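You operate a simulated robot arm through the tools that you are given. There is no shell and no other tool. Be economical: measure what you need, move in short steps, check, and stop when the job is done.

The job below is to be done with a simulated robot arm. You get a single attempt, and the scene is never put back.

TASK
Take the blue relay from the black tray and leave it on the ledge beside the blower. Then take the green relay and put it on the top of the electrics bench. Then take the blue band capacitor on the top of the packing table and put it away on the top of the upper unit. Then put one of the copper sleeves from the top of the packing table on top of the brown wooden block there. Then stack the pot that says "92" from the top of the steel bench on top of the pot marked "65". Then fetch the purple bottle and set it in the inside of the parts tray. Do these in the order given. Set down upright: blue relay, green relay, blue band capacitor, purple bottle.

The check looks at the end state, three seconds after you hand in, the way a careful person would. Anything else that was tipped, shoved, dropped, spilled or broken makes it a failure.

THE ROBOT
A 7-joint arm with a two-finger parallel gripper on a trunk, on a base that drives. Base frame: it is fixed to the floor where the robot stands at the start and does not move with it; the origin is under the middle of the robot, x ahead of it, y to its left, z up. Readings come in cm, degrees, newtons and seconds.
With the tool pointing down near the work surface it reaches from about 34 to 74 cm from the robot's upright axis, wherever it stands. Its first joint turns from -143.0 to 143.0 degrees. Places, roughly: blue band capacitor [50, 150, 75]; blue relay [50, 0, 100]; copper sleeve (4x4x5 cm) [70, 120, 80]; green relay [50, 0, 100]; inside of the parts tray (19x15 cm) [-124, -408, 44]; ledge beside the blower [-140, -280, 70]; pot [125, -650, 100]; purple bottle [150, -700, 100]; top of the electrics bench (60x18 cm) [94, -18, 88]; top of the upper unit (76x20 cm) [-640, -78, 170]; wooden block (6x9x8 cm) [50, 120, 80]. Payload 3 kg.
Tool frame: the origin (TCP) lies between the finger pads and is the grasp point; the fingertips stand 3 cm ahead of it; z points along the fingers, y is the line along which they close. Largest opening 9.4 cm; finger width 2.8, thickness 1; the body of the gripper, 5 by 9.6 cm, starts 5.5 cm behind the TCP.
Orientation is that of the tool frame in the base frame, as a unit quaternion [x, y, z, w]. With the fingers straight down and closing along the base's y, the tool's x points along the base's -x, its y along +y and its z along -z.

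THE INTERFACE
- The arm moves only by the tool play_rows. Its argument "steps" is a list of rows, each a list of 3 entries, a list of its own where there are three numbers: the shift along the tool's x, y, z in units of 400 mm (1.0 is 400 mm), then the turn, a rotation vector about the tool's x, y, z in units of 90 degrees (1.0 is 90 degrees), then the gripper command, from -1 (fully open) to 1 (shut), values between in proportion. In form: [[[dx, dy, dz], [ax, ay, az], gripper], ...]. A call has 1 to 12 rows; each row is the pose to reach, as a shift and turn from the pose commanded when the call began, along the tool's axes at that moment. A call with a number of a shift or a turn outside -1 to 1 is refused whole. A row lasts 0.2 s, in which the tool goes at most 5 cm and 8.6 degrees; a call with a longer step from one row to the next is refused whole, and so is a gripper value outside its range. A pose out of reach is approached as far as the arm can. The call stops where the force on the tool passes 40 N (or 10 N more than at its start, if that is more) or the arm is blocked; 0.2 s more then pass. Each finger travels about 4.5 cm/s and halts on what it meets, pressing with about 42 N; the grip force reading is that of the motor and also rises with nothing between the fingers. The clock runs only during rows and for 0.2 s after the last one: add rows that repeat a pose to give the fingers time. It gives the time, the measured TCP pose, the force on the tool (base axes), the opening and the grip force at its end, in the units of the frame above (readings bear some noise), with the torque about the TCP (base axes, N m) and any sound that the robot's microphone picked up.
- Cameras (640 x 400 px; columns grow to the right, rows downward): "scene" is now at [3.74, 17.75, 172.14]; the picture's right is [0.44, -0.90, 0.00], its down [-0.72, -0.35, -0.60] and it looks along [0.54, 0.26, -0.80] (base axes); focal length 256 px, centre (320, 200). "wrist" rides on the gripper at [7.6, 1.4, -10.3] in the tool frame; the picture's right is [-0.18, 0.98, 0.00], its down [-0.75, -0.14, -0.64] and it looks along [-0.63, -0.12, 0.77] (tool axes); focal length 243 px, centre (320, 200). There is no depth. A picture from a camera that has moved, and an enlarged one, comes with that camera's place and axes in the base frame and with its lens.
- camera(camera): a new picture of that camera. The clock stands still meanwhile.
- slide_trunk(by): slides the trunk up (or, below 0, down) by that many cm; the arm and the scene camera ride with it, the base frame stays. It gives what a move gives, with no picture.
- roll_base(legs): drives the robot by 1 to 6 legs, each [ahead, left, turn to the left] in cm, cm and degrees, along the robot's own axes; the way and the turn of a leg run together, so that a leg with both is an arc; at most 150 cm and 180 degrees a leg. The arm and the cameras ride along, it lands a little off, and it stops where it bumps. It gives what a move gives.
- turn_head(pan, tilt): turns the head with the scene camera to pan (to the left, within 143 degrees either way) and tilt (down, from -29 to 69), counted from straight ahead of the robot. It gives what a move gives.
- zoom(camera, box): a new picture of the part [left, top, right, bottom] of that camera's present view, enlarged. The clock stands still meanwhile.
- close_job(): hands the job in; it is judged then, once.

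Work in short steps. Places have to be worked out from the pictures, the camera data and where the tool is seen: move nearer, look again, correct. Check each grasp and each placing, and mend what went wrong. You have 186 turns and 156 pictures in all, those below and enlarged ones among them. Open the gripper and draw the arm clear of the work before you hand the job in, unless the task says otherwise; then end with one line.

The tools are called after "Emit:" as name(argument=value, ...) on one line, values as JSON. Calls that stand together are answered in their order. play_rows: Moves the arm, as the interface text tells. Its arguments: {"type":"object","properties":{"steps":{"type":"array"}},"required":["steps"]} The other tools are called the same way: slide_trunk (by) slides the trunk up or down; roll_base (legs) drives the base; turn_head (pan, tilt) turns the head that bears the scene camera; camera (camera) takes a picture; zoom (camera, box) takes an enlarged picture of a part of a camera's view; close_job () hands the job in.

At the start:

```text
clock: 0.0
tcp_pos: [33.51, 37.31, 116.11]
tool_rot: [0.0, 1.0, -0.001, -0.001]
wrist_force: [0.0, 0.4, 0.7]
torque: [0.0, 0.01, 0.01]
width: 9.41
gripper_force: 0.1
trunk travel left (down, up): [-17.5, 21.5]
robot x, y, heading: [-0.02, -0.09, -0.1]
head pan, tilt: [25.8, 52.7]
```

scene: 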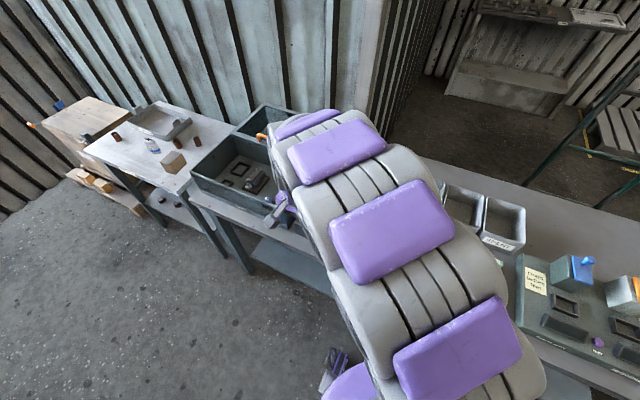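
wrist: 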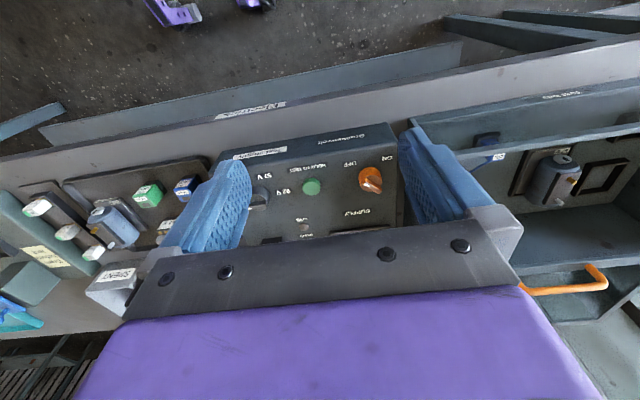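

The wrist view shows a bench with blue and green relays in a black tray. I turn the head to see it directly.

Emit:
turn_head(pan=-15, tilt=50)

Emit:
camera(camera="scene")

Emit:
zoom(camera="wrist", box=[0, 120, 240, 300])

```text
clock: 1.1
tcp_pos: [33.46, 37.1, 116.17]
tool_rot: [0.0, 1.0, 0.001, -0.001]
wrist_force: [0.1, 0.2, -0.1]
torque: [0.01, -0.04, 0.03]
width: 9.41
gripper_force: 0.0
trunk travel left (down, up): [-17.5, 21.5]
robot x, y, heading: [0.25, -0.1, -0.0]
head pan, tilt: [-15.0, 50.0]
```

```text
153 pictures are left
camera scene: at [4.48, 12.51, 172.52], right [-0.26, -0.97, 0.0], down [-0.74, 0.2, -0.64], along [0.62, -0.17, -0.77], focal length 256 px, centre (320, 200)
```

scene: 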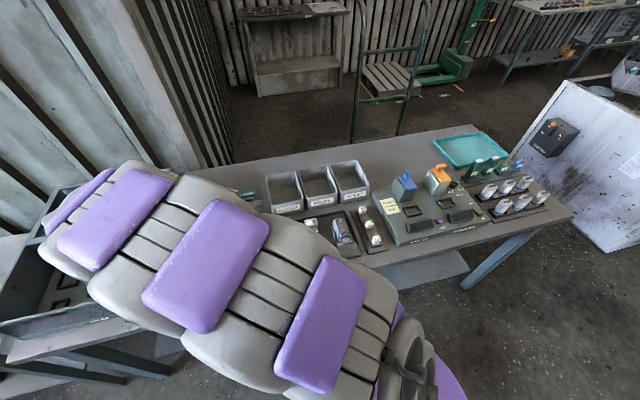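

```text
2.22 times, centred on (120, 210) of wrist
camera zoom: at [25.87, 38.67, 126.38], right [0.18, 0.98, 0.0], down [0.75, -0.14, 0.64], along [0.63, -0.12, -0.77], focal length 539 px, centre (764, 178)
```

zoom: 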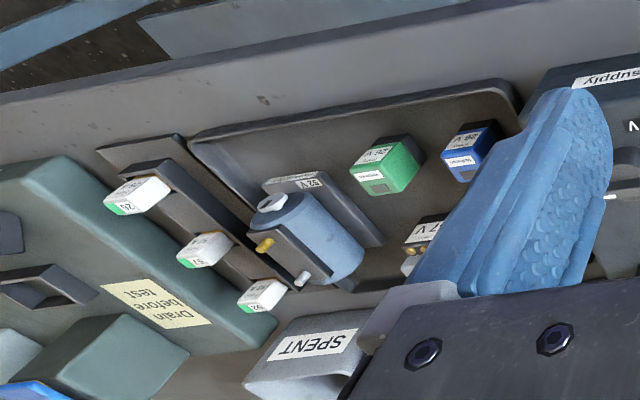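

I look around to learn the room's layout for driving.

Emit:
turn_head(pan=-70, tilt=25)

Emit:
camera(camera="scene")

Emit:
turn_head(pan=-140, tilt=25)

Emit:
camera(camera="scene")

Emit:
turn_head(pan=140, tilt=25)

Emit:
camera(camera="scene")

Emit:
turn_head(pan=70, tilt=35)

Emit:
camera(camera="scene")

Emit:
turn_head(pan=-20, tilt=40)

Emit:
camera(camera="scene")

```text
clock: 2.3
tcp_pos: [33.46, 37.17, 116.17]
tool_rot: [-0.001, 1.0, 0.001, -0.001]
wrist_force: [1.2, -0.6, 0.3]
torque: [-0.03, 0.0, -0.02]
width: 9.37
gripper_force: 0.1
trunk travel left (down, up): [-17.5, 21.5]
robot x, y, heading: [0.03, 0.06, -0.0]
head pan, tilt: [-70.0, 25.0]
```

```text
151 pictures are left
camera scene: at [0.2, 5.85, 176.29], right [-0.94, -0.34, 0.0], down [-0.15, 0.39, -0.91], along [0.31, -0.85, -0.42], focal length 256 px, centre (320, 200)
```

scene: 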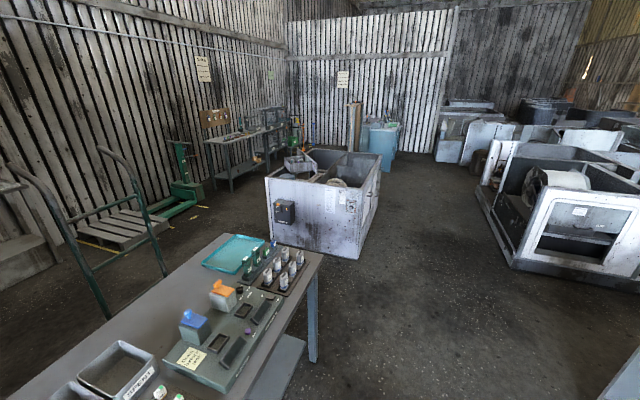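

```text
clock: 3.7
tcp_pos: [33.41, 37.08, 116.19]
tool_rot: [-0.001, 1.0, 0.001, 0.0]
wrist_force: [-0.1, -0.3, 0.2]
torque: [0.0, -0.04, 0.04]
width: 9.42
gripper_force: 0.1
trunk travel left (down, up): [-17.5, 21.5]
robot x, y, heading: [0.06, 0.36, -0.2]
head pan, tilt: [-140.0, 25.0]
```

```text
150 pictures are left
camera scene: at [-10.02, 8.57, 176.3], right [-0.64, 0.77, 0.0], down [0.32, 0.27, -0.91], along [-0.69, -0.58, -0.42], focal length 256 px, centre (320, 200)
```

scene: 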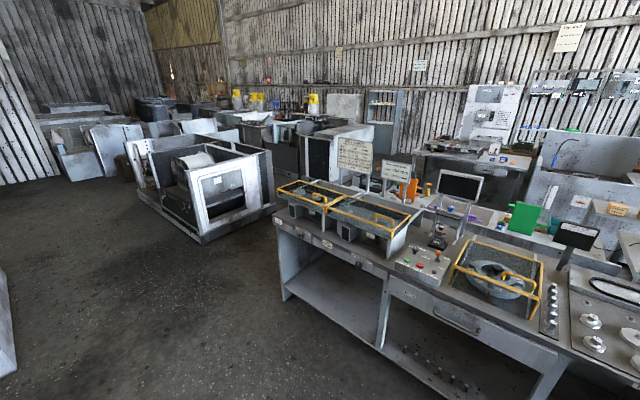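

```text
clock: 7.6
tcp_pos: [33.46, 37.19, 116.13]
tool_rot: [0.0, 1.0, 0.001, 0.0]
wrist_force: [-1.0, 0.7, 0.4]
torque: [0.0, -0.01, 0.0]
width: 9.37
gripper_force: 0.1
trunk travel left (down, up): [-17.5, 21.5]
robot x, y, heading: [0.06, -0.13, 0.2]
head pan, tilt: [140.0, 25.0]
```

```text
149 pictures are left
camera scene: at [-10.02, 20.44, 176.26], right [0.64, 0.77, 0.0], down [0.32, -0.27, -0.91], along [-0.69, 0.58, -0.42], focal length 256 px, centre (320, 200)
```

scene: 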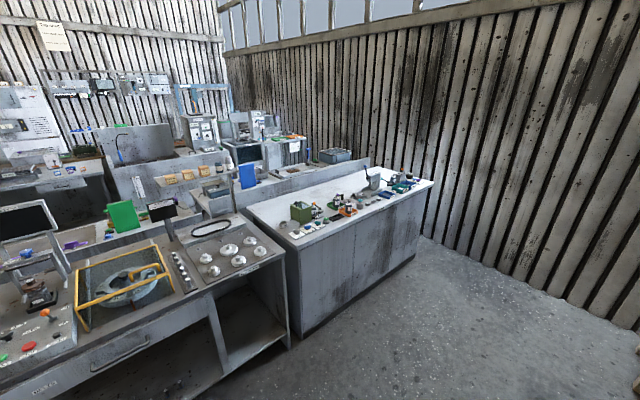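

```text
clock: 9.0
tcp_pos: [33.54, 37.1, 116.09]
tool_rot: [-0.001, 1.0, 0.001, 0.0]
wrist_force: [-0.2, -0.3, -0.1]
torque: [-0.04, 0.03, 0.03]
width: 9.38
gripper_force: 0.0
trunk travel left (down, up): [-17.5, 21.5]
robot x, y, heading: [-0.06, -0.24, 0.2]
head pan, tilt: [70.0, 35.0]
```

```text
148 pictures are left
camera scene: at [0.05, 22.79, 174.67], right [0.94, -0.34, 0.0], down [-0.2, -0.54, -0.82], along [0.28, 0.77, -0.58], focal length 256 px, centre (320, 200)
```

scene: 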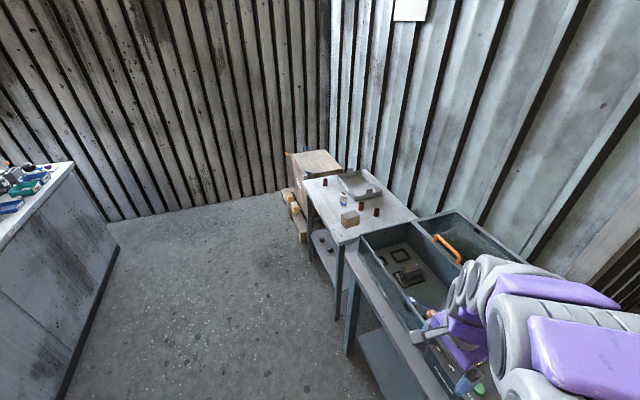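

```text
clock: 10.6
tcp_pos: [33.42, 37.03, 116.1]
tool_rot: [-0.001, 1.0, 0.001, 0.0]
wrist_force: [-0.1, 0.3, -0.2]
torque: [0.03, 0.0, 0.0]
width: 9.41
gripper_force: 0.0
trunk travel left (down, up): [-17.5, 21.5]
robot x, y, heading: [0.13, -0.15, 0.1]
head pan, tilt: [-20.0, 40.0]
```

```text
147 pictures are left
camera scene: at [5.04, 11.6, 173.94], right [-0.34, -0.94, 0.0], down [-0.61, 0.22, -0.77], along [0.72, -0.26, -0.64], focal length 256 px, centre (320, 200)
```

scene: 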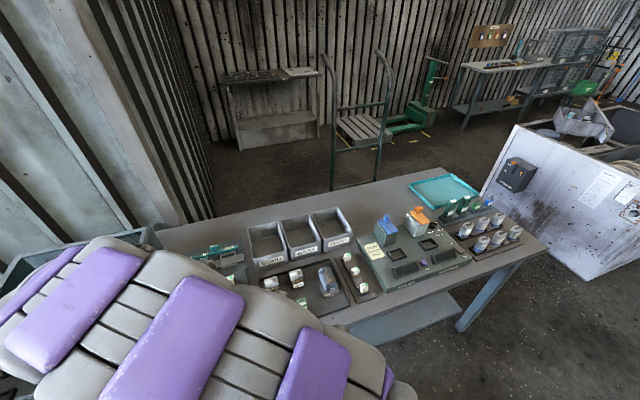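

Behind the bench there is free space. Now I move the gripper over the blue relay, estimated at (47, 11).

Emit:
play_rows(steps=[[[-0.05, -0.095, 0.015], [0, 0, 0], -1], [[-0.1, -0.19, 0.03], [0, 0, 0], -1], [[-0.15, -0.285, 0.045], [0, 0, 0], -1], [[-0.2, -0.38, 0.06], [0, 0, 0], -1], [[-0.25, -0.475, 0.075], [0, 0, 0], -1], [[-0.3, -0.57, 0.09], [0, 0, 0], -1], [[-0.34, -0.6525, 0.1], [0, 0, 0], -1], [[-0.34, -0.6525, 0.1], [0, 0, 0], -1]])

Emit:
camera(camera="wrist")

Emit:
camera(camera="scene")

```text
clock: 12.4
tcp_pos: [47.26, 10.72, 112.23]
tool_rot: [0.0, 1.0, 0.001, 0.0]
wrist_force: [0.9, -0.3, -0.3]
torque: [-0.01, -0.01, 0.02]
width: 9.4
gripper_force: 0.1
trunk travel left (down, up): [-17.5, 21.5]
robot x, y, heading: [0.16, -0.16, -0.1]
head pan, tilt: [-20.0, 40.0]
```

```text
146 pictures are left
camera wrist: at [39.52, 12.26, 122.34], right [0.18, 0.98, 0.0], down [0.75, -0.14, 0.64], along [0.63, -0.12, -0.77], focal length 243 px, centre (320, 200)
```

wrist: 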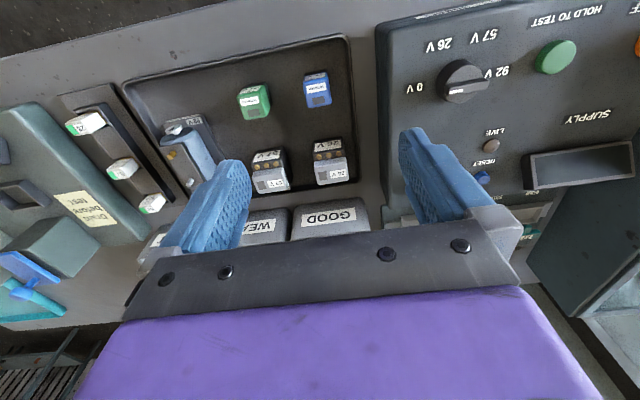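

```text
145 pictures are left
camera scene: at [5.11, 11.23, 173.96], right [-0.34, -0.94, 0.0], down [-0.61, 0.22, -0.77], along [0.72, -0.26, -0.64], focal length 256 px, centre (320, 200)
```

scene: 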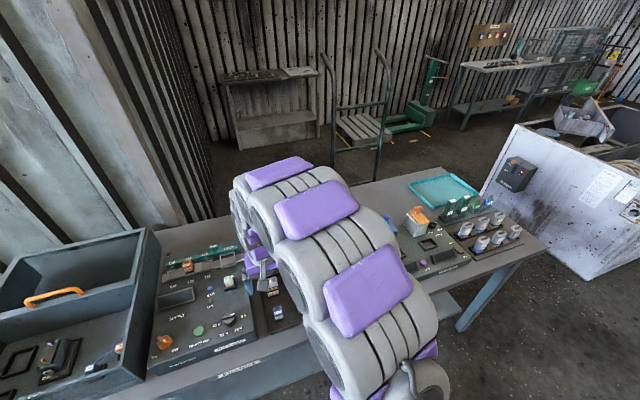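

I zoom on the relays for an exact position and orientation.

Emit:
zoom(camera="wrist", box=[220, 50, 380, 150])

```text
4.00 times, centred on (300, 100) of wrist
camera zoom: at [39.52, 12.26, 122.34], right [0.18, 0.98, 0.0], down [0.75, -0.14, 0.64], along [0.63, -0.12, -0.77], focal length 970 px, centre (400, 600)
```

zoom: 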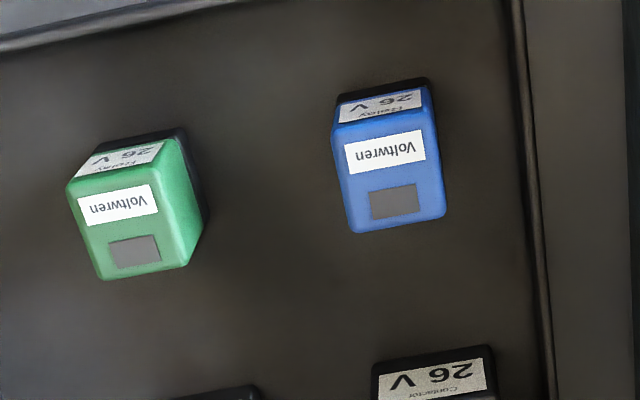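

Blue relay top is centred at about (47.7, 10.35, 93.5), 2.8 cm square, aligned with y. I narrow the opening to 5.5 cm and come down above it to check.

Emit:
play_rows(steps=[[[-0.011, -0.009, 0.1], [0, 0, 0], -0.17], [[-0.011, -0.009, 0.2], [0, 0, 0], -0.17], [[-0.011, -0.009, 0.29], [0, 0, 0], -0.17], [[-0.011, -0.009, 0.36], [0, 0, 0], -0.17], [[-0.011, -0.009, 0.36], [0, 0, 0], -0.17]])

Emit:
camera(camera="wrist")

```text
clock: 13.6
tcp_pos: [47.67, 10.76, 97.64]
tool_rot: [-0.001, 1.0, 0.0, 0.0]
wrist_force: [-0.4, 0.1, -0.1]
torque: [-0.02, -0.02, -0.02]
width: 5.49
gripper_force: 0.1
trunk travel left (down, up): [-17.5, 21.5]
robot x, y, heading: [0.09, 0.15, -0.1]
head pan, tilt: [-20.0, 40.0]
```

```text
143 pictures are left
camera wrist: at [40.08, 12.26, 107.84], right [0.18, 0.98, 0.0], down [0.75, -0.14, 0.64], along [0.63, -0.12, -0.77], focal length 243 px, centre (320, 200)
```

wrist: 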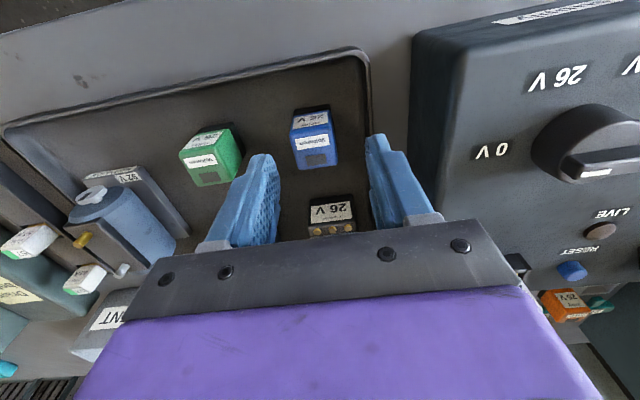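

Estimate confirmed. I descend to TCP z≈92.3 and close.

Emit:
play_rows(steps=[[[0, -0.007, 0.07], [0, 0, 0], -0.17], [[0, -0.007, 0.133], [0, 0, 0], -0.17], [[0, -0.007, 0.133], [0, 0, 0], -0.17], [[0, -0.007, 0.133], [0, 0, 0], 1], [[0, -0.007, 0.133], [0, 0, 0], 1], [[0, -0.007, 0.133], [0, 0, 0], 1], [[0, -0.007, 0.133], [0, 0, 0], 1]])

Emit:
camera(camera="wrist")

```text
clock: 15.2
tcp_pos: [47.6, 10.41, 92.69]
tool_rot: [0.0, 1.0, 0.0, -0.001]
wrist_force: [-0.9, -0.1, -0.2]
torque: [-0.01, -0.01, 0.01]
width: 3.33
gripper_force: 42.1
trunk travel left (down, up): [-17.5, 21.5]
robot x, y, heading: [0.12, 0.01, -0.0]
head pan, tilt: [-20.0, 40.0]
```

```text
142 pictures are left
camera wrist: at [40.04, 11.91, 102.72], right [0.18, 0.98, 0.0], down [0.75, -0.14, 0.64], along [0.63, -0.12, -0.77], focal length 243 px, centre (320, 200)
```

wrist: 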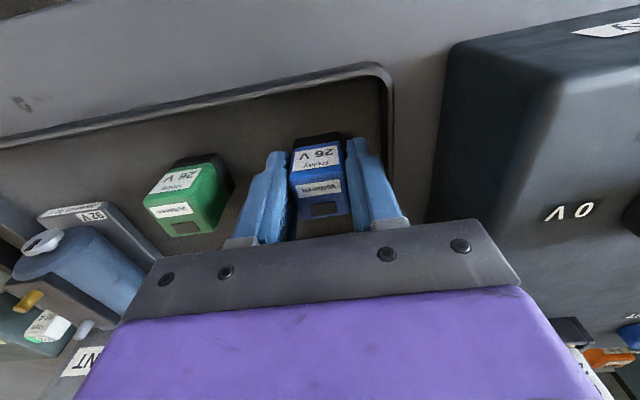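

The relay is held at width 3.3. I lift it.

Emit:
play_rows(steps=[[[0, 0, -0.05], [0, 0, 0], 1], [[0, 0, -0.15], [0, 0, 0], 1], [[0, 0, -0.25], [0, 0, 0], 1], [[0.08, 0, -0.34], [0, 0, 0], 1], [[0.16, 0, -0.4], [0, 0, 0], 1], [[0.16, 0, -0.4], [0, 0, 0], 1]])

Emit:
camera(camera="wrist")

```text
clock: 16.6
tcp_pos: [41.06, 10.38, 108.57]
tool_rot: [-0.001, 1.0, 0.0, 0.0]
wrist_force: [0.0, -0.4, -0.5]
torque: [0.01, -0.01, 0.0]
width: 3.35
gripper_force: 42.1
trunk travel left (down, up): [-17.5, 21.5]
robot x, y, heading: [0.09, -0.1, 0.2]
head pan, tilt: [-20.0, 40.0]
```

```text
141 pictures are left
camera wrist: at [33.42, 11.85, 118.89], right [0.18, 0.98, 0.0], down [0.75, -0.14, 0.64], along [0.63, -0.12, -0.77], focal length 243 px, centre (320, 200)
```

wrist: 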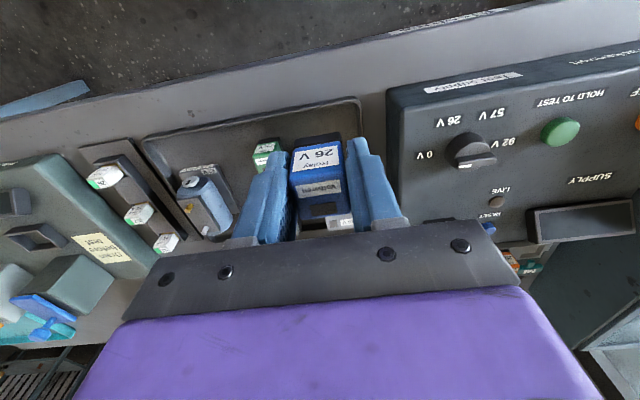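

Held firmly. I back away from the bench, turn right and drive towards the blower machine, then look.

Emit:
roll_base(legs=[[-30, 0, 0], [0, 0, -90], [140, 0, 0]])

Emit:
turn_head(pan=-45, tilt=35)

Emit:
camera(camera="scene")

```text
clock: 29.1
tcp_pos: [-22.07, -178.97, 108.66]
tool_rot: [0.709, 0.705, 0.001, 0.0]
wrist_force: [0.8, -0.4, -1.1]
torque: [0.03, 0.03, -0.02]
width: 3.33
gripper_force: 42.1
trunk travel left (down, up): [-17.5, 21.5]
robot x, y, heading: [-32.19, -137.98, -90.5]
head pan, tilt: [-20.0, 40.0]
```

```text
clock: 30.0
tcp_pos: [-21.88, -179.0, 108.79]
tool_rot: [0.71, 0.705, 0.001, 0.001]
wrist_force: [-0.5, -0.4, -0.5]
torque: [0.01, 0.01, 0.01]
width: 3.35
gripper_force: 41.9
trunk travel left (down, up): [-17.5, 21.5]
robot x, y, heading: [-32.14, -137.74, -90.2]
head pan, tilt: [-45.0, 35.0]
```

```text
140 pictures are left
camera scene: at [-24.16, -141.57, 174.71], right [-0.7, 0.71, 0.0], down [0.41, 0.4, -0.82], along [-0.58, -0.57, -0.57], focal length 256 px, centre (320, 200)
```

scene: 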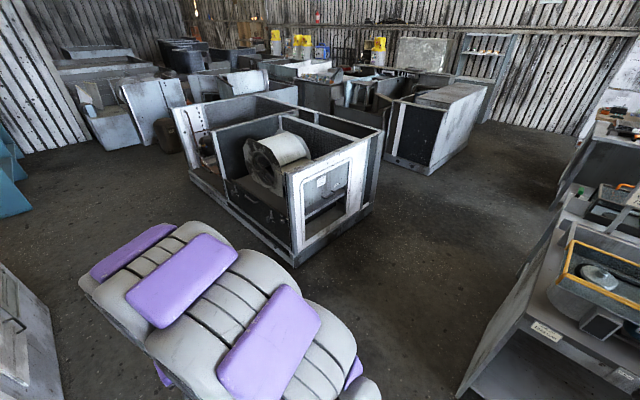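

I zoom in on the blower to find the ledge.

Emit:
zoom(camera="scene", box=[170, 80, 410, 270])

```text
2.11 times, centred on (290, 175) of scene
camera zoom: at [-24.16, -141.57, 174.71], right [-0.7, 0.71, 0.0], down [0.41, 0.4, -0.82], along [-0.58, -0.57, -0.57], focal length 539 px, centre (383, 253)
```

zoom: 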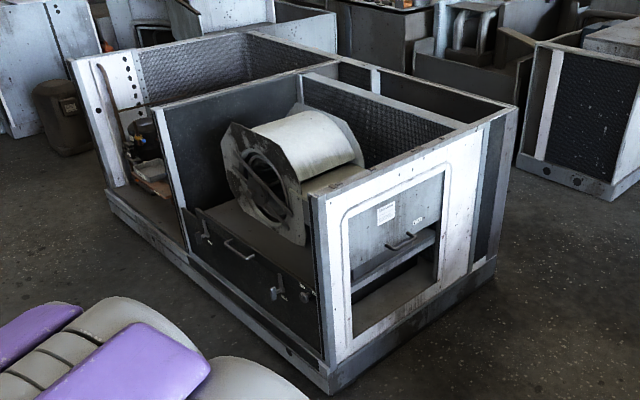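

The ledge may be the grey plank between the blower and the white front panel. I drive to the machine's open side for a closer look.

Emit:
roll_base(legs=[[145, 0, 0], [0, 0, -90]])

Emit:
turn_head(pan=0, tilt=40)

Emit:
camera(camera="scene")

Emit:
camera(camera="wrist")

```text
clock: 41.0
tcp_pos: [-72.5, -295.78, 108.66]
tool_rot: [1.0, 0.017, 0.0, 0.0]
wrist_force: [-0.1, 0.4, -0.8]
torque: [0.01, 0.0, -0.02]
width: 3.36
gripper_force: 41.6
trunk travel left (down, up): [-17.5, 21.5]
robot x, y, heading: [-32.2, -284.11, -178.0]
head pan, tilt: [-45.0, 35.0]
```

```text
clock: 42.1
tcp_pos: [-72.39, -295.67, 108.81]
tool_rot: [1.0, 0.016, -0.001, 0.0]
wrist_force: [0.5, 0.6, -0.7]
torque: [-0.03, -0.02, 0.06]
width: 3.33
gripper_force: 41.5
trunk travel left (down, up): [-17.5, 21.5]
robot x, y, heading: [-32.32, -284.25, -178.5]
head pan, tilt: [0.0, 40.0]
```

```text
138 pictures are left
camera scene: at [-37.55, -298.56, 173.95], right [-0.03, 1.0, 0.0], down [0.64, 0.02, -0.76], along [-0.76, -0.02, -0.64], focal length 256 px, centre (320, 200)
```

scene: 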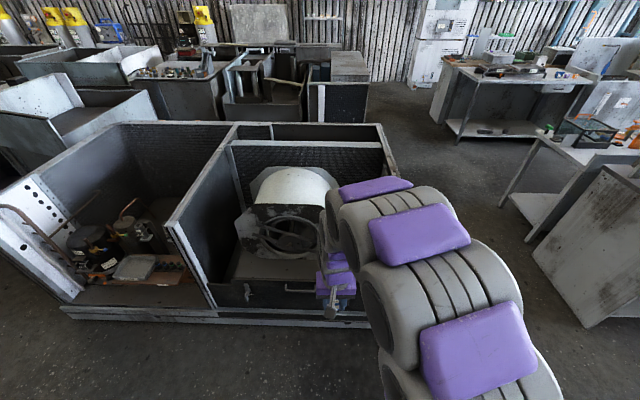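

```text
137 pictures are left
camera wrist: at [-64.77, -296.75, 118.95], right [-0.15, -0.99, 0.0], down [-0.76, 0.12, 0.64], along [-0.63, 0.1, -0.77], focal length 243 px, centre (320, 200)
```

wrist: 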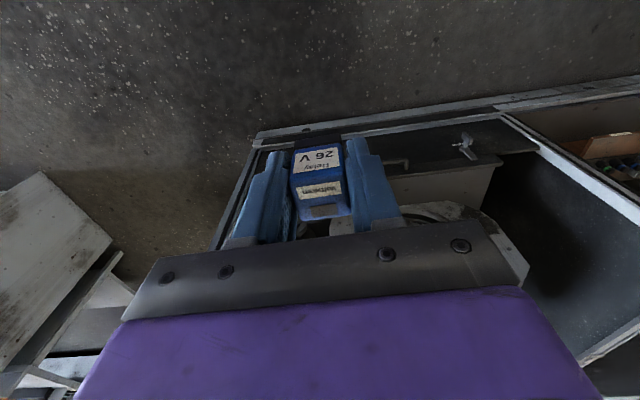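

The arm hides the ledge. I strafe right so the ledge lies left of the arm in view.

Emit:
roll_base(legs=[[0, -45, 0]])

Emit:
turn_head(pan=20, tilt=38)

Emit:
camera(camera="scene")

```text
clock: 44.8
tcp_pos: [-73.85, -251.59, 108.7]
tool_rot: [1.0, 0.016, 0.0, -0.003]
wrist_force: [0.2, 0.7, -0.3]
torque: [-0.04, 0.0, -0.01]
width: 3.31
gripper_force: 41.7
trunk travel left (down, up): [-17.5, 21.5]
robot x, y, heading: [-33.32, -239.32, -178.1]
head pan, tilt: [0.0, 40.0]
```

```text
clock: 45.7
tcp_pos: [-73.73, -251.38, 108.83]
tool_rot: [1.0, 0.017, -0.001, -0.001]
wrist_force: [0.1, -0.5, -0.6]
torque: [0.05, 0.04, 0.01]
width: 3.33
gripper_force: 42.0
trunk travel left (down, up): [-17.5, 21.5]
robot x, y, heading: [-33.19, -239.35, -178.4]
head pan, tilt: [20.0, 38.0]
```

```text
136 pictures are left
camera scene: at [-38.48, -257.46, 174.16], right [-0.37, 0.93, 0.0], down [0.57, 0.23, -0.79], along [-0.73, -0.29, -0.62], focal length 256 px, centre (320, 200)
```

scene: 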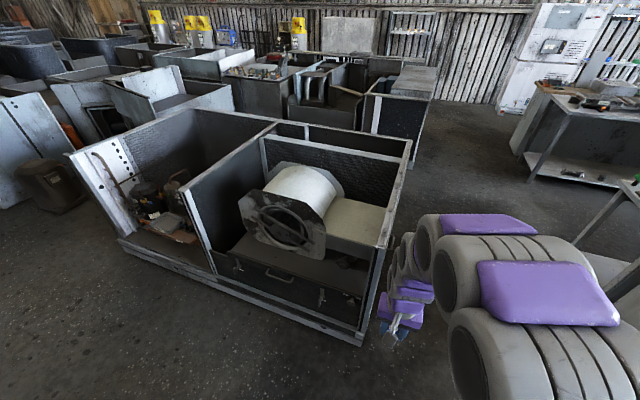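

The ledge is the beige surface right of the blower. I zoom to measure it.

Emit:
zoom(camera="scene", box=[230, 130, 430, 330])

```text
2.00 times, centred on (330, 230) of scene
camera zoom: at [-38.48, -257.46, 174.16], right [-0.37, 0.93, 0.0], down [0.57, 0.23, -0.79], along [-0.73, -0.29, -0.62], focal length 512 px, centre (300, 140)
```

zoom: 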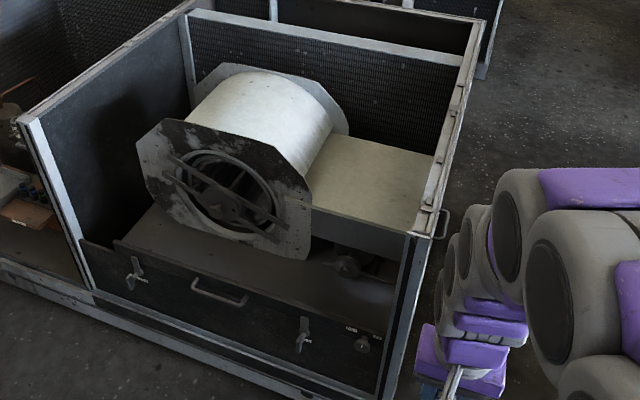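

Ledge top is roughly x −134…−168, y −264…−292 at z≈70. I drive in front of it, keeping about 38 cm from the machine.

Emit:
roll_base(legs=[[0, 28, -1.6], [41, 0, 0]])

Emit:
turn_head(pan=12, tilt=50)

Emit:
camera(camera="scene")

Emit:
camera(camera="wrist")

```text
clock: 49.7
tcp_pos: [-114.31, -278.72, 108.41]
tool_rot: [1.0, -0.003, 0.0, -0.007]
wrist_force: [-0.1, -0.6, -1.0]
torque: [0.01, -0.02, 0.01]
width: 3.34
gripper_force: 42.4
trunk travel left (down, up): [-17.5, 21.5]
robot x, y, heading: [-73.31, -267.44, 179.5]
head pan, tilt: [20.0, 38.0]
```

```text
clock: 50.5
tcp_pos: [-114.2, -278.51, 108.66]
tool_rot: [1.0, -0.003, -0.001, -0.003]
wrist_force: [0.9, -0.2, 0.2]
torque: [0.06, 0.0, -0.03]
width: 3.32
gripper_force: 42.1
trunk travel left (down, up): [-17.5, 21.5]
robot x, y, heading: [-73.32, -267.91, 179.3]
head pan, tilt: [12.0, 50.0]
```

```text
134 pictures are left
camera scene: at [-78.59, -285.04, 172.39], right [-0.2, 0.98, 0.01], down [0.75, 0.16, -0.64], along [-0.63, -0.12, -0.77], focal length 256 px, centre (320, 200)
```

scene: 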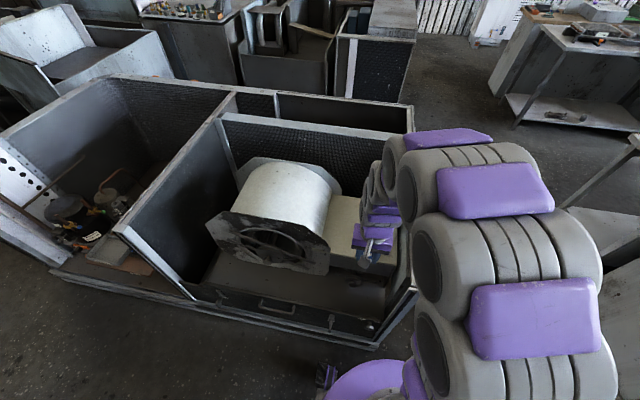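

```text
133 pictures are left
camera wrist: at [-106.47, -279.83, 118.9], right [-0.19, -0.98, -0.01], down [-0.75, 0.14, 0.64], along [-0.63, 0.13, -0.77], focal length 243 px, centre (320, 200)
```

wrist: 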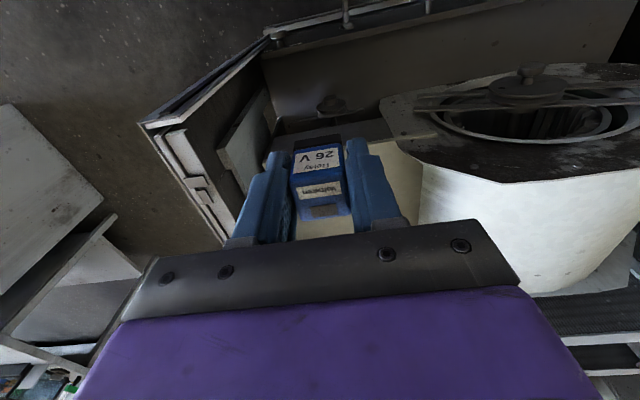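

I extend the tool forward over the ledge at travel height to x≈−143.

Emit:
play_rows(steps=[[[-0.12, 0, 0], [0, 0, 0], 1], [[-0.24, 0, 0], [0, 0, 0], 1], [[-0.36, -0.01, 0], [0, 0, 0], 1], [[-0.48, -0.015, 0], [0, 0, 0], 1], [[-0.6, -0.02, 0], [0, 0, 0], 1], [[-0.72, -0.02, 0], [0, 0, 0], 1], [[-0.72, -0.02, 0.1], [0, 0, 0], 1], [[-0.72, -0.02, 0.2], [0, 0, 0], 1], [[-0.72, -0.02, 0.3], [0, 0, 0], 1], [[-0.72, -0.02, 0.4], [0, 0, 0], 1], [[-0.72, -0.02, 0.5], [0, 0, 0], 1], [[-0.72, -0.02, 0.5], [0, 0, 0], 1]])

Emit:
camera(camera="wrist")

Emit:
camera(camera="scene")

```text
clock: 53.1
tcp_pos: [-142.99, -276.48, 88.83]
tool_rot: [1.0, -0.003, 0.0, 0.001]
wrist_force: [0.1, -0.1, -0.5]
torque: [-0.01, 0.01, -0.01]
width: 3.35
gripper_force: 42.3
trunk travel left (down, up): [-17.5, 21.5]
robot x, y, heading: [-73.18, -267.38, 179.4]
head pan, tilt: [12.0, 50.0]
```

```text
132 pictures are left
camera wrist: at [-135.28, -277.88, 98.93], right [-0.19, -0.98, 0.0], down [-0.75, 0.15, 0.64], along [-0.63, 0.12, -0.77], focal length 243 px, centre (320, 200)
```

wrist: 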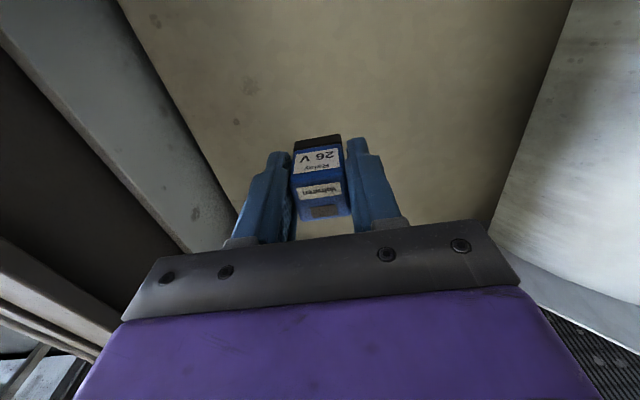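

```text
131 pictures are left
camera scene: at [-78.81, -283.75, 172.48], right [-0.2, 0.98, 0.0], down [0.75, 0.16, -0.64], along [-0.63, -0.12, -0.77], focal length 256 px, centre (320, 200)
```

scene: 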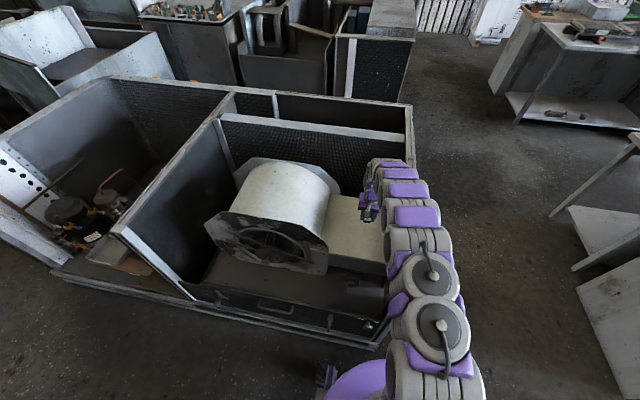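

Above the ledge, clear of the panel and the blower. I lower towards the surface.

Emit:
play_rows(steps=[[[0, 0.025, 0.1], [0, 0, 0], 1], [[0, 0.025, 0.2], [0, 0, 0], 1], [[0, 0.025, 0.27], [0, 0, 0], 1], [[0, 0.025, 0.31], [0, 0, 0], 1], [[0, 0.025, 0.31], [0, 0, 0], 1]])

Emit:
camera(camera="wrist")

```text
clock: 54.0
tcp_pos: [-143.54, -277.51, 78.11]
tool_rot: [1.0, -0.003, -0.012, 0.004]
wrist_force: [4.0, -2.8, 25.0]
torque: [0.09, -0.33, -0.03]
width: 3.36
gripper_force: 41.9
trunk travel left (down, up): [-17.5, 21.5]
robot x, y, heading: [-73.5, -267.33, 179.9]
head pan, tilt: [12.0, 50.0]
stopped in row 4: the force on the tool passed its limit at 41 N (the readings are from after the stop); the commanded pose is now the measured one
```

```text
130 pictures are left
camera wrist: at [-135.66, -278.72, 88.16], right [-0.19, -0.98, 0.01], down [-0.74, 0.15, 0.66], along [-0.65, 0.12, -0.75], focal length 243 px, centre (320, 200)
```

wrist: 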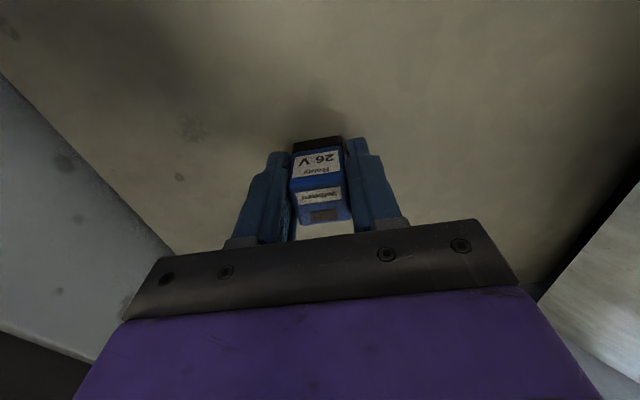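

The relay touches the ledge at TCP z≈78. I ease up a hair, then open the fingers modestly.

Emit:
play_rows(steps=[[[0, 0, -0.003], [0, 0, 0], 1], [[0, 0, -0.003], [0, 0, 0], 1], [[0, 0, -0.003], [0, 0, 0], 0.1], [[0, 0, -0.003], [0, 0, 0], -0.2], [[0, 0, -0.003], [0, 0, 0], -0.2], [[0, 0, -0.003], [0, 0, 0], -0.2]])

Emit:
camera(camera="wrist")

```text
clock: 55.4
tcp_pos: [-143.45, -277.53, 77.72]
tool_rot: [1.0, -0.002, -0.007, 0.003]
wrist_force: [0.3, 0.0, 0.0]
torque: [-0.03, 0.01, 0.02]
width: 5.65
gripper_force: 0.0
trunk travel left (down, up): [-17.5, 21.5]
robot x, y, heading: [-73.48, -267.72, 179.4]
head pan, tilt: [12.0, 50.0]
```

```text
129 pictures are left
camera wrist: at [-135.55, -278.8, 87.91], right [-0.19, -0.98, 0.01], down [-0.74, 0.15, 0.65], along [-0.64, 0.12, -0.76], focal length 243 px, centre (320, 200)
```

wrist: 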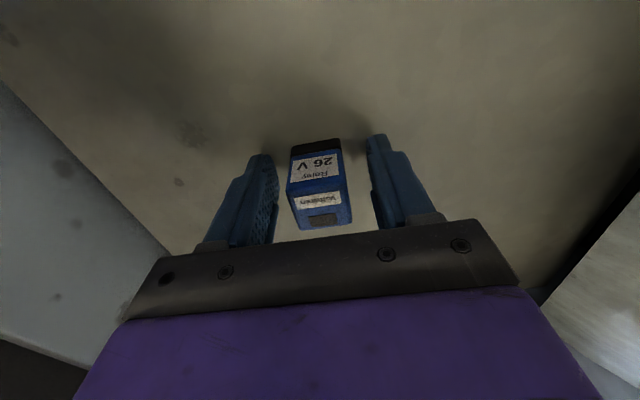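

The relay stands upright on the ledge. I retreat upwards and then back.

Emit:
play_rows(steps=[[[0, 0, -0.1], [0, 0, 0], -0.2], [[0, 0, -0.2], [0, 0, 0], -0.2], [[0, 0, -0.32], [0, 0, 0], -0.2], [[0, 0, -0.44], [0, 0, 0], -0.2], [[0, 0, -0.56], [0, 0, 0], -0.2], [[0, 0, -0.68], [0, 0, 0], -0.2], [[0.1, 0, -0.72], [0, 0, 0], -0.2], [[0.22, 0, -0.76], [0, 0, 0], -0.2], [[0.34, 0, -0.76], [0, 0, 0], -0.2], [[0.46, 0, -0.76], [0, 0, 0], -0.2], [[0.58, 0, -0.76], [0, 0, 0], -0.2], [[0.7, 0, -0.76], [0, 0, 0], -0.2]])

Emit:
camera(camera="wrist")

Emit:
zoom(camera="scene", box=[300, 150, 400, 300])

```text
refused: row 8 steps farther than a row can; nothing moved
```

```text
128 pictures are left
camera wrist: at [-135.55, -278.8, 87.91], right [-0.19, -0.98, 0.01], down [-0.74, 0.15, 0.65], along [-0.64, 0.12, -0.76], focal length 243 px, centre (320, 200)
```

wrist: 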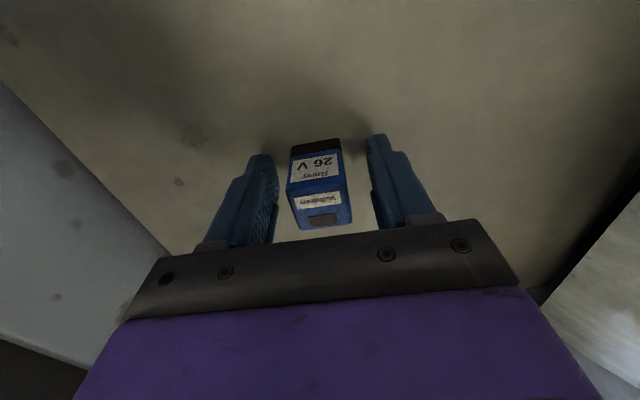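

```text
2.67 times, centred on (350, 225) of scene
camera zoom: at [-78.97, -283.23, 172.52], right [-0.2, 0.98, 0.0], down [0.75, 0.15, -0.64], along [-0.63, -0.13, -0.77], focal length 682 px, centre (240, 133)
```

zoom: 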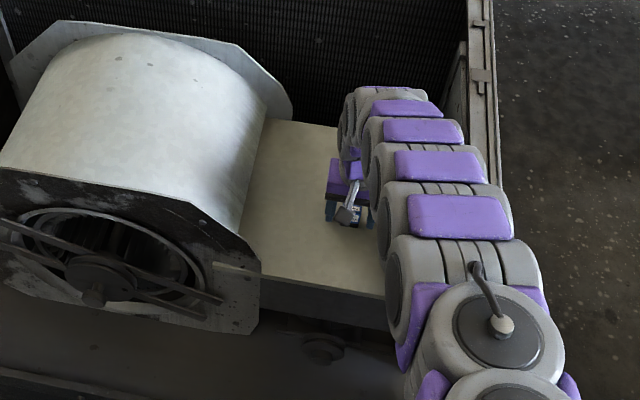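

One step was too long; I repeat the retreat with shorter steps.

Emit:
play_rows(steps=[[[0, 0, -0.1], [0, 0, 0], -0.2], [[0, 0, -0.2], [0, 0, 0], -0.2], [[0, 0, -0.32], [0, 0, 0], -0.2], [[0, 0, -0.44], [0, 0, 0], -0.2], [[0, 0, -0.56], [0, 0, 0], -0.2], [[0, 0, -0.68], [0, 0, 0], -0.2], [[0.1, 0, -0.72], [0, 0, 0], -0.2], [[0.2, 0, -0.76], [0, 0, 0], -0.2], [[0.32, 0, -0.76], [0, 0, 0], -0.2], [[0.44, 0, -0.76], [0, 0, 0], -0.2], [[0.56, 0, -0.76], [0, 0, 0], -0.2], [[0.67, 0, -0.76], [0, 0, 0], -0.2]])

Emit:
camera(camera="wrist")

```text
clock: 58.0
tcp_pos: [-115.87, -277.27, 108.04]
tool_rot: [1.0, -0.002, -0.008, 0.002]
wrist_force: [1.0, -0.3, -0.3]
torque: [0.02, -0.02, 0.02]
width: 5.59
gripper_force: 0.0
trunk travel left (down, up): [-17.5, 21.5]
robot x, y, heading: [-73.38, -267.8, 179.4]
head pan, tilt: [12.0, 50.0]
```

```text
126 pictures are left
camera wrist: at [-108.08, -278.62, 118.07], right [-0.19, -0.98, 0.01], down [-0.74, 0.15, 0.65], along [-0.64, 0.12, -0.76], focal length 243 px, centre (320, 200)
```

wrist: 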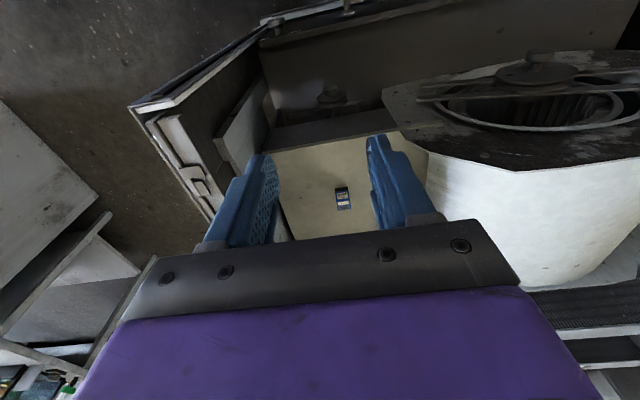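

Blue relay is placed well. I return to the electrics bench for the green relay.

Emit:
roll_base(legs=[[-41, 0, 0], [0, 0, -89.4], [134, 0, 0], [134, 0, 0], [0, 0, -90], [30, 0, 0]])

Emit:
camera(camera="wrist")

```text
clock: 82.4
tcp_pos: [54.21, 3.11, 107.83]
tool_rot: [0.033, 0.999, 0.001, 0.007]
wrist_force: [0.6, 0.0, -0.9]
torque: [0.02, -0.02, -0.01]
width: 5.63
gripper_force: 0.1
trunk travel left (down, up): [-17.5, 21.5]
robot x, y, heading: [11.19, -4.39, -4.0]
head pan, tilt: [12.0, 50.0]
```

```text
125 pictures are left
camera wrist: at [46.6, 5.04, 118.01], right [0.25, 0.97, 0.01], down [0.73, -0.19, 0.65], along [0.63, -0.16, -0.76], focal length 243 px, centre (320, 200)
```

wrist: 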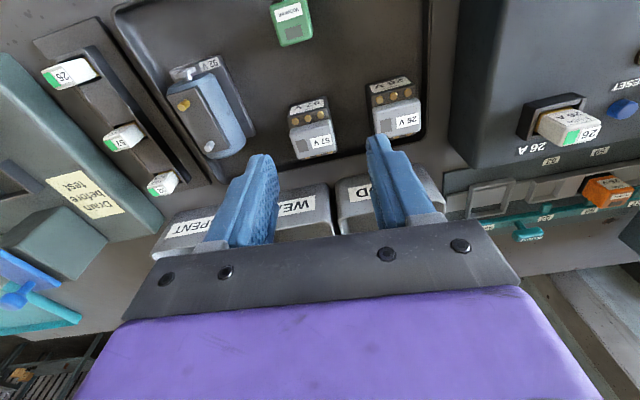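

I overshot a bit; I back the tool over the green relay at about (47.5, 2.7) and straighten its yaw.

Emit:
play_rows(steps=[[[0.09, -0.006, 0], [0, 0, -0.02], -0.2], [[0.167, -0.016, 0.05], [0, 0, -0.042], -0.2], [[0.167, -0.016, 0.05], [0, 0, -0.042], -0.2]])

Emit:
camera(camera="wrist")

```text
clock: 83.2
tcp_pos: [47.45, 2.49, 105.89]
tool_rot: [0.0, 1.0, 0.001, 0.008]
wrist_force: [0.8, 0.2, 0.0]
torque: [0.01, -0.02, -0.04]
width: 5.66
gripper_force: 0.0
trunk travel left (down, up): [-17.5, 21.5]
robot x, y, heading: [11.21, -4.17, -4.1]
head pan, tilt: [12.0, 50.0]
```

```text
124 pictures are left
camera wrist: at [39.69, 4.06, 116.03], right [0.18, 0.98, 0.01], down [0.74, -0.14, 0.65], along [0.64, -0.12, -0.76], focal length 243 px, centre (320, 200)
```

wrist: 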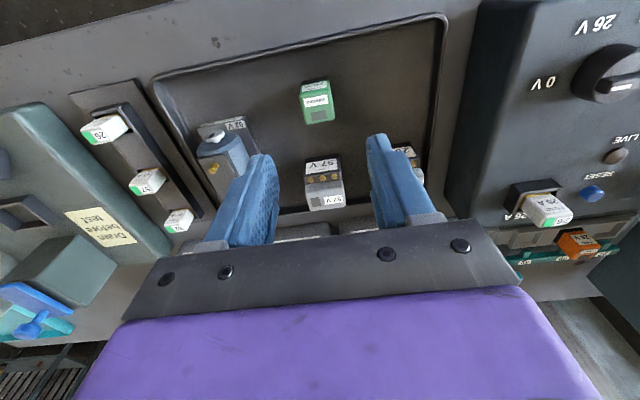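

Green relay at (47.6, 2.5), directly below. I descend, close and lift.

Emit:
play_rows(steps=[[[-0.004, 0, 0.11], [0, 0.01, 0], -0.2], [[-0.004, 0, 0.22], [0, 0.01, 0], -0.2], [[-0.004, 0, 0.3], [0, 0.01, 0], -0.2], [[-0.004, 0, 0.333], [0, 0.01, 0], -0.2], [[-0.004, 0, 0.333], [0, 0.01, 0], -0.2], [[-0.004, 0, 0.333], [0, 0.01, 0], 1], [[-0.004, 0, 0.333], [0, 0.01, 0], 1], [[-0.004, 0, 0.333], [0, 0.01, 0], 1], [[-0.004, 0, 0.333], [0, 0.01, 0], 1]])

Emit:
camera(camera="wrist")

```text
clock: 85.2
tcp_pos: [47.68, 2.81, 92.39]
tool_rot: [0.0, 1.0, 0.002, 0.0]
wrist_force: [-0.6, -0.5, 0.3]
torque: [0.02, -0.02, -0.04]
width: 3.34
gripper_force: 42.1
trunk travel left (down, up): [-17.5, 21.5]
robot x, y, heading: [11.15, -4.42, -4.3]
head pan, tilt: [12.0, 50.0]
```

```text
123 pictures are left
camera wrist: at [40.13, 4.39, 102.64], right [0.18, 0.98, 0.0], down [0.75, -0.14, 0.64], along [0.63, -0.12, -0.77], focal length 243 px, centre (320, 200)
```

wrist: 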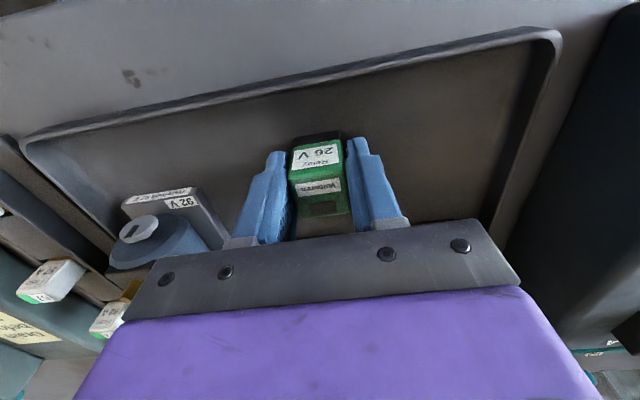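

Held. I lift straight up.

Emit:
play_rows(steps=[[[0, 0, -0.05], [0, 0, 0], 1], [[0, 0, -0.15], [0, 0, 0], 1], [[0, 0, -0.26], [0, 0, 0], 1], [[0, 0, -0.38], [0, 0, 0], 1], [[0, 0, -0.5], [0, 0, 0], 1], [[0, 0, -0.5], [0, 0, 0], 1]])

Emit:
turn_head(pan=-30, tilt=35)

Emit:
camera(camera="scene")

```text
clock: 86.6
tcp_pos: [47.97, 2.84, 112.47]
tool_rot: [0.001, 1.0, 0.003, 0.0]
wrist_force: [0.1, 0.6, -0.3]
torque: [0.0, -0.01, -0.02]
width: 3.34
gripper_force: 42.0
trunk travel left (down, up): [-17.5, 21.5]
robot x, y, heading: [10.89, -4.03, -3.8]
head pan, tilt: [12.0, 50.0]
```

```text
clock: 87.7
tcp_pos: [48.07, 2.75, 112.47]
tool_rot: [0.0, 1.0, 0.002, 0.0]
wrist_force: [0.4, 0.6, -0.5]
torque: [0.01, -0.03, 0.01]
width: 3.34
gripper_force: 41.9
trunk travel left (down, up): [-17.5, 21.5]
robot x, y, heading: [11.26, -4.17, -4.0]
head pan, tilt: [-30.0, 35.0]
```

```text
122 pictures are left
camera scene: at [16.5, 5.18, 174.71], right [-0.56, -0.83, 0.0], down [-0.48, 0.32, -0.82], along [0.68, -0.46, -0.57], focal length 256 px, centre (320, 200)
```

scene: 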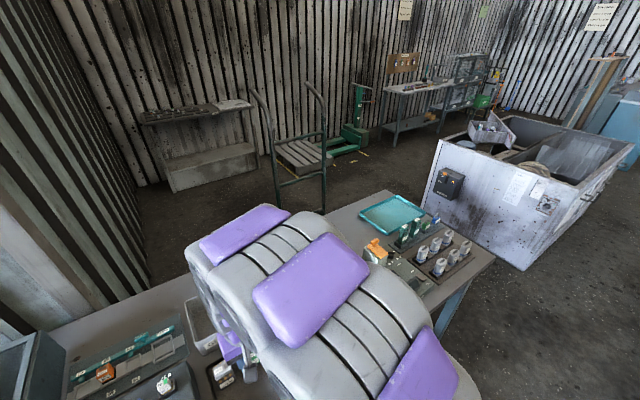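

I'll go around the bench's right end with the robot facing −x, strafing and reversing. First back off, turn, and strafe.

Emit:
roll_base(legs=[[-36, 0, 0], [0, 0, -176], [0, 78, 0], [0, 78, 0]])

Emit:
turn_head(pan=140, tilt=35)

Emit:
camera(camera="scene")

```text
clock: 105.3
tcp_pos: [-83.07, -164.5, 112.53]
tool_rot: [0.999, -0.033, -0.001, 0.004]
wrist_force: [-0.7, 0.2, -0.2]
torque: [-0.02, 0.01, 0.0]
width: 3.35
gripper_force: 41.9
trunk travel left (down, up): [-17.5, 21.5]
robot x, y, heading: [-46.27, -160.27, 172.3]
head pan, tilt: [-30.0, 35.0]
```

```text
clock: 107.8
tcp_pos: [-83.04, -164.44, 112.53]
tool_rot: [0.999, -0.033, 0.0, 0.004]
wrist_force: [-0.3, 0.3, 0.0]
torque: [-0.03, 0.01, 0.01]
width: 3.35
gripper_force: 42.3
trunk travel left (down, up): [-17.5, 21.5]
robot x, y, heading: [-46.02, -159.91, 172.2]
head pan, tilt: [140.0, 35.0]
```

```text
121 pictures are left
camera scene: at [-39.34, -180.97, 174.72], right [-0.74, -0.67, 0.0], down [-0.38, 0.43, -0.82], along [0.55, -0.61, -0.57], focal length 256 px, centre (320, 200)
```

scene: 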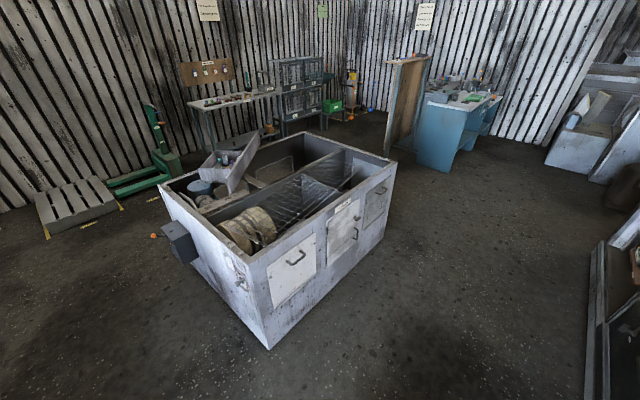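

The gap is as estimated (machine corner at (42, −221)). I straighten and reverse through it.

Emit:
roll_base(legs=[[0, 0, 7.8], [-100, 0, 0], [-100, 0, 0]])

Emit:
turn_head(pan=-40, tilt=40)

Emit:
camera(camera="scene")

```text
clock: 118.4
tcp_pos: [116.83, -167.49, 112.42]
tool_rot: [1.0, 0.031, 0.0, 0.004]
wrist_force: [-1.3, -0.8, -1.4]
torque: [0.0, 0.0, 0.03]
width: 3.36
gripper_force: 41.8
trunk travel left (down, up): [-17.5, 21.5]
robot x, y, heading: [153.55, -158.46, 179.5]
head pan, tilt: [140.0, 35.0]
```

```text
clock: 121.1
tcp_pos: [116.9, -167.44, 112.45]
tool_rot: [1.0, 0.031, 0.0, 0.003]
wrist_force: [-1.1, 0.3, 0.2]
torque: [0.0, -0.02, 0.01]
width: 3.35
gripper_force: 42.0
trunk travel left (down, up): [-17.5, 21.5]
robot x, y, heading: [152.99, -158.16, 179.7]
head pan, tilt: [-40.0, 40.0]
```

```text
120 pictures are left
camera scene: at [149.08, -166.98, 173.96], right [0.65, 0.76, 0.0], down [0.49, -0.42, -0.77], along [-0.58, 0.5, -0.64], focal length 256 px, centre (320, 200)
```

scene: 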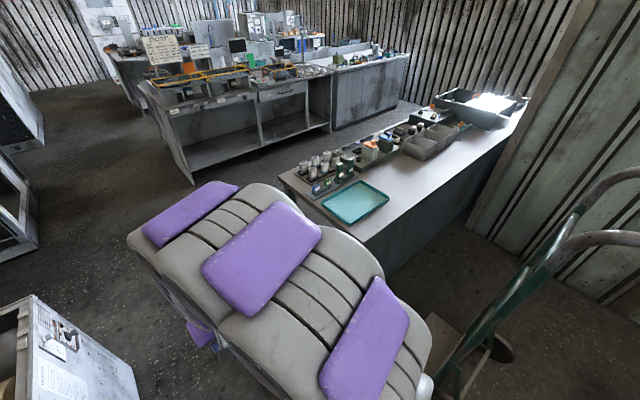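

The trolley appears nearer than I thought. I look at it directly.

Emit:
turn_head(pan=-90, tilt=45)

Emit:
camera(camera="scene")

```text
clock: 122.2
tcp_pos: [116.84, -167.42, 112.4]
tool_rot: [1.0, 0.031, 0.0, 0.003]
wrist_force: [-0.6, 0.3, -0.9]
torque: [-0.03, 0.0, -0.01]
width: 3.36
gripper_force: 41.6
trunk travel left (down, up): [-17.5, 21.5]
robot x, y, heading: [153.3, -157.88, 179.5]
head pan, tilt: [-90.0, 45.0]
```

```text
119 pictures are left
camera scene: at [155.62, -164.36, 173.25], right [1.0, -0.01, 0.0], down [0.0, -0.71, -0.71], along [0.01, 0.71, -0.71], focal length 256 px, centre (320, 200)
```

scene: 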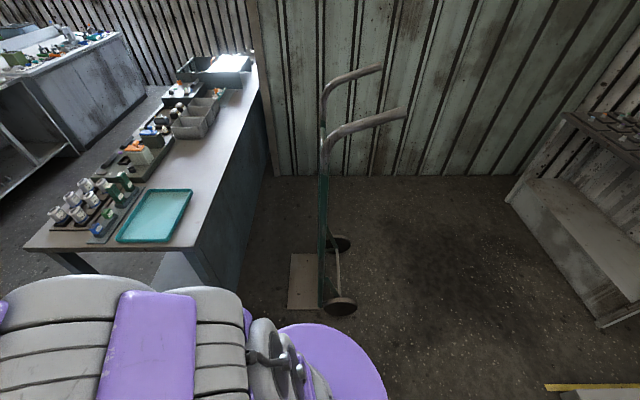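

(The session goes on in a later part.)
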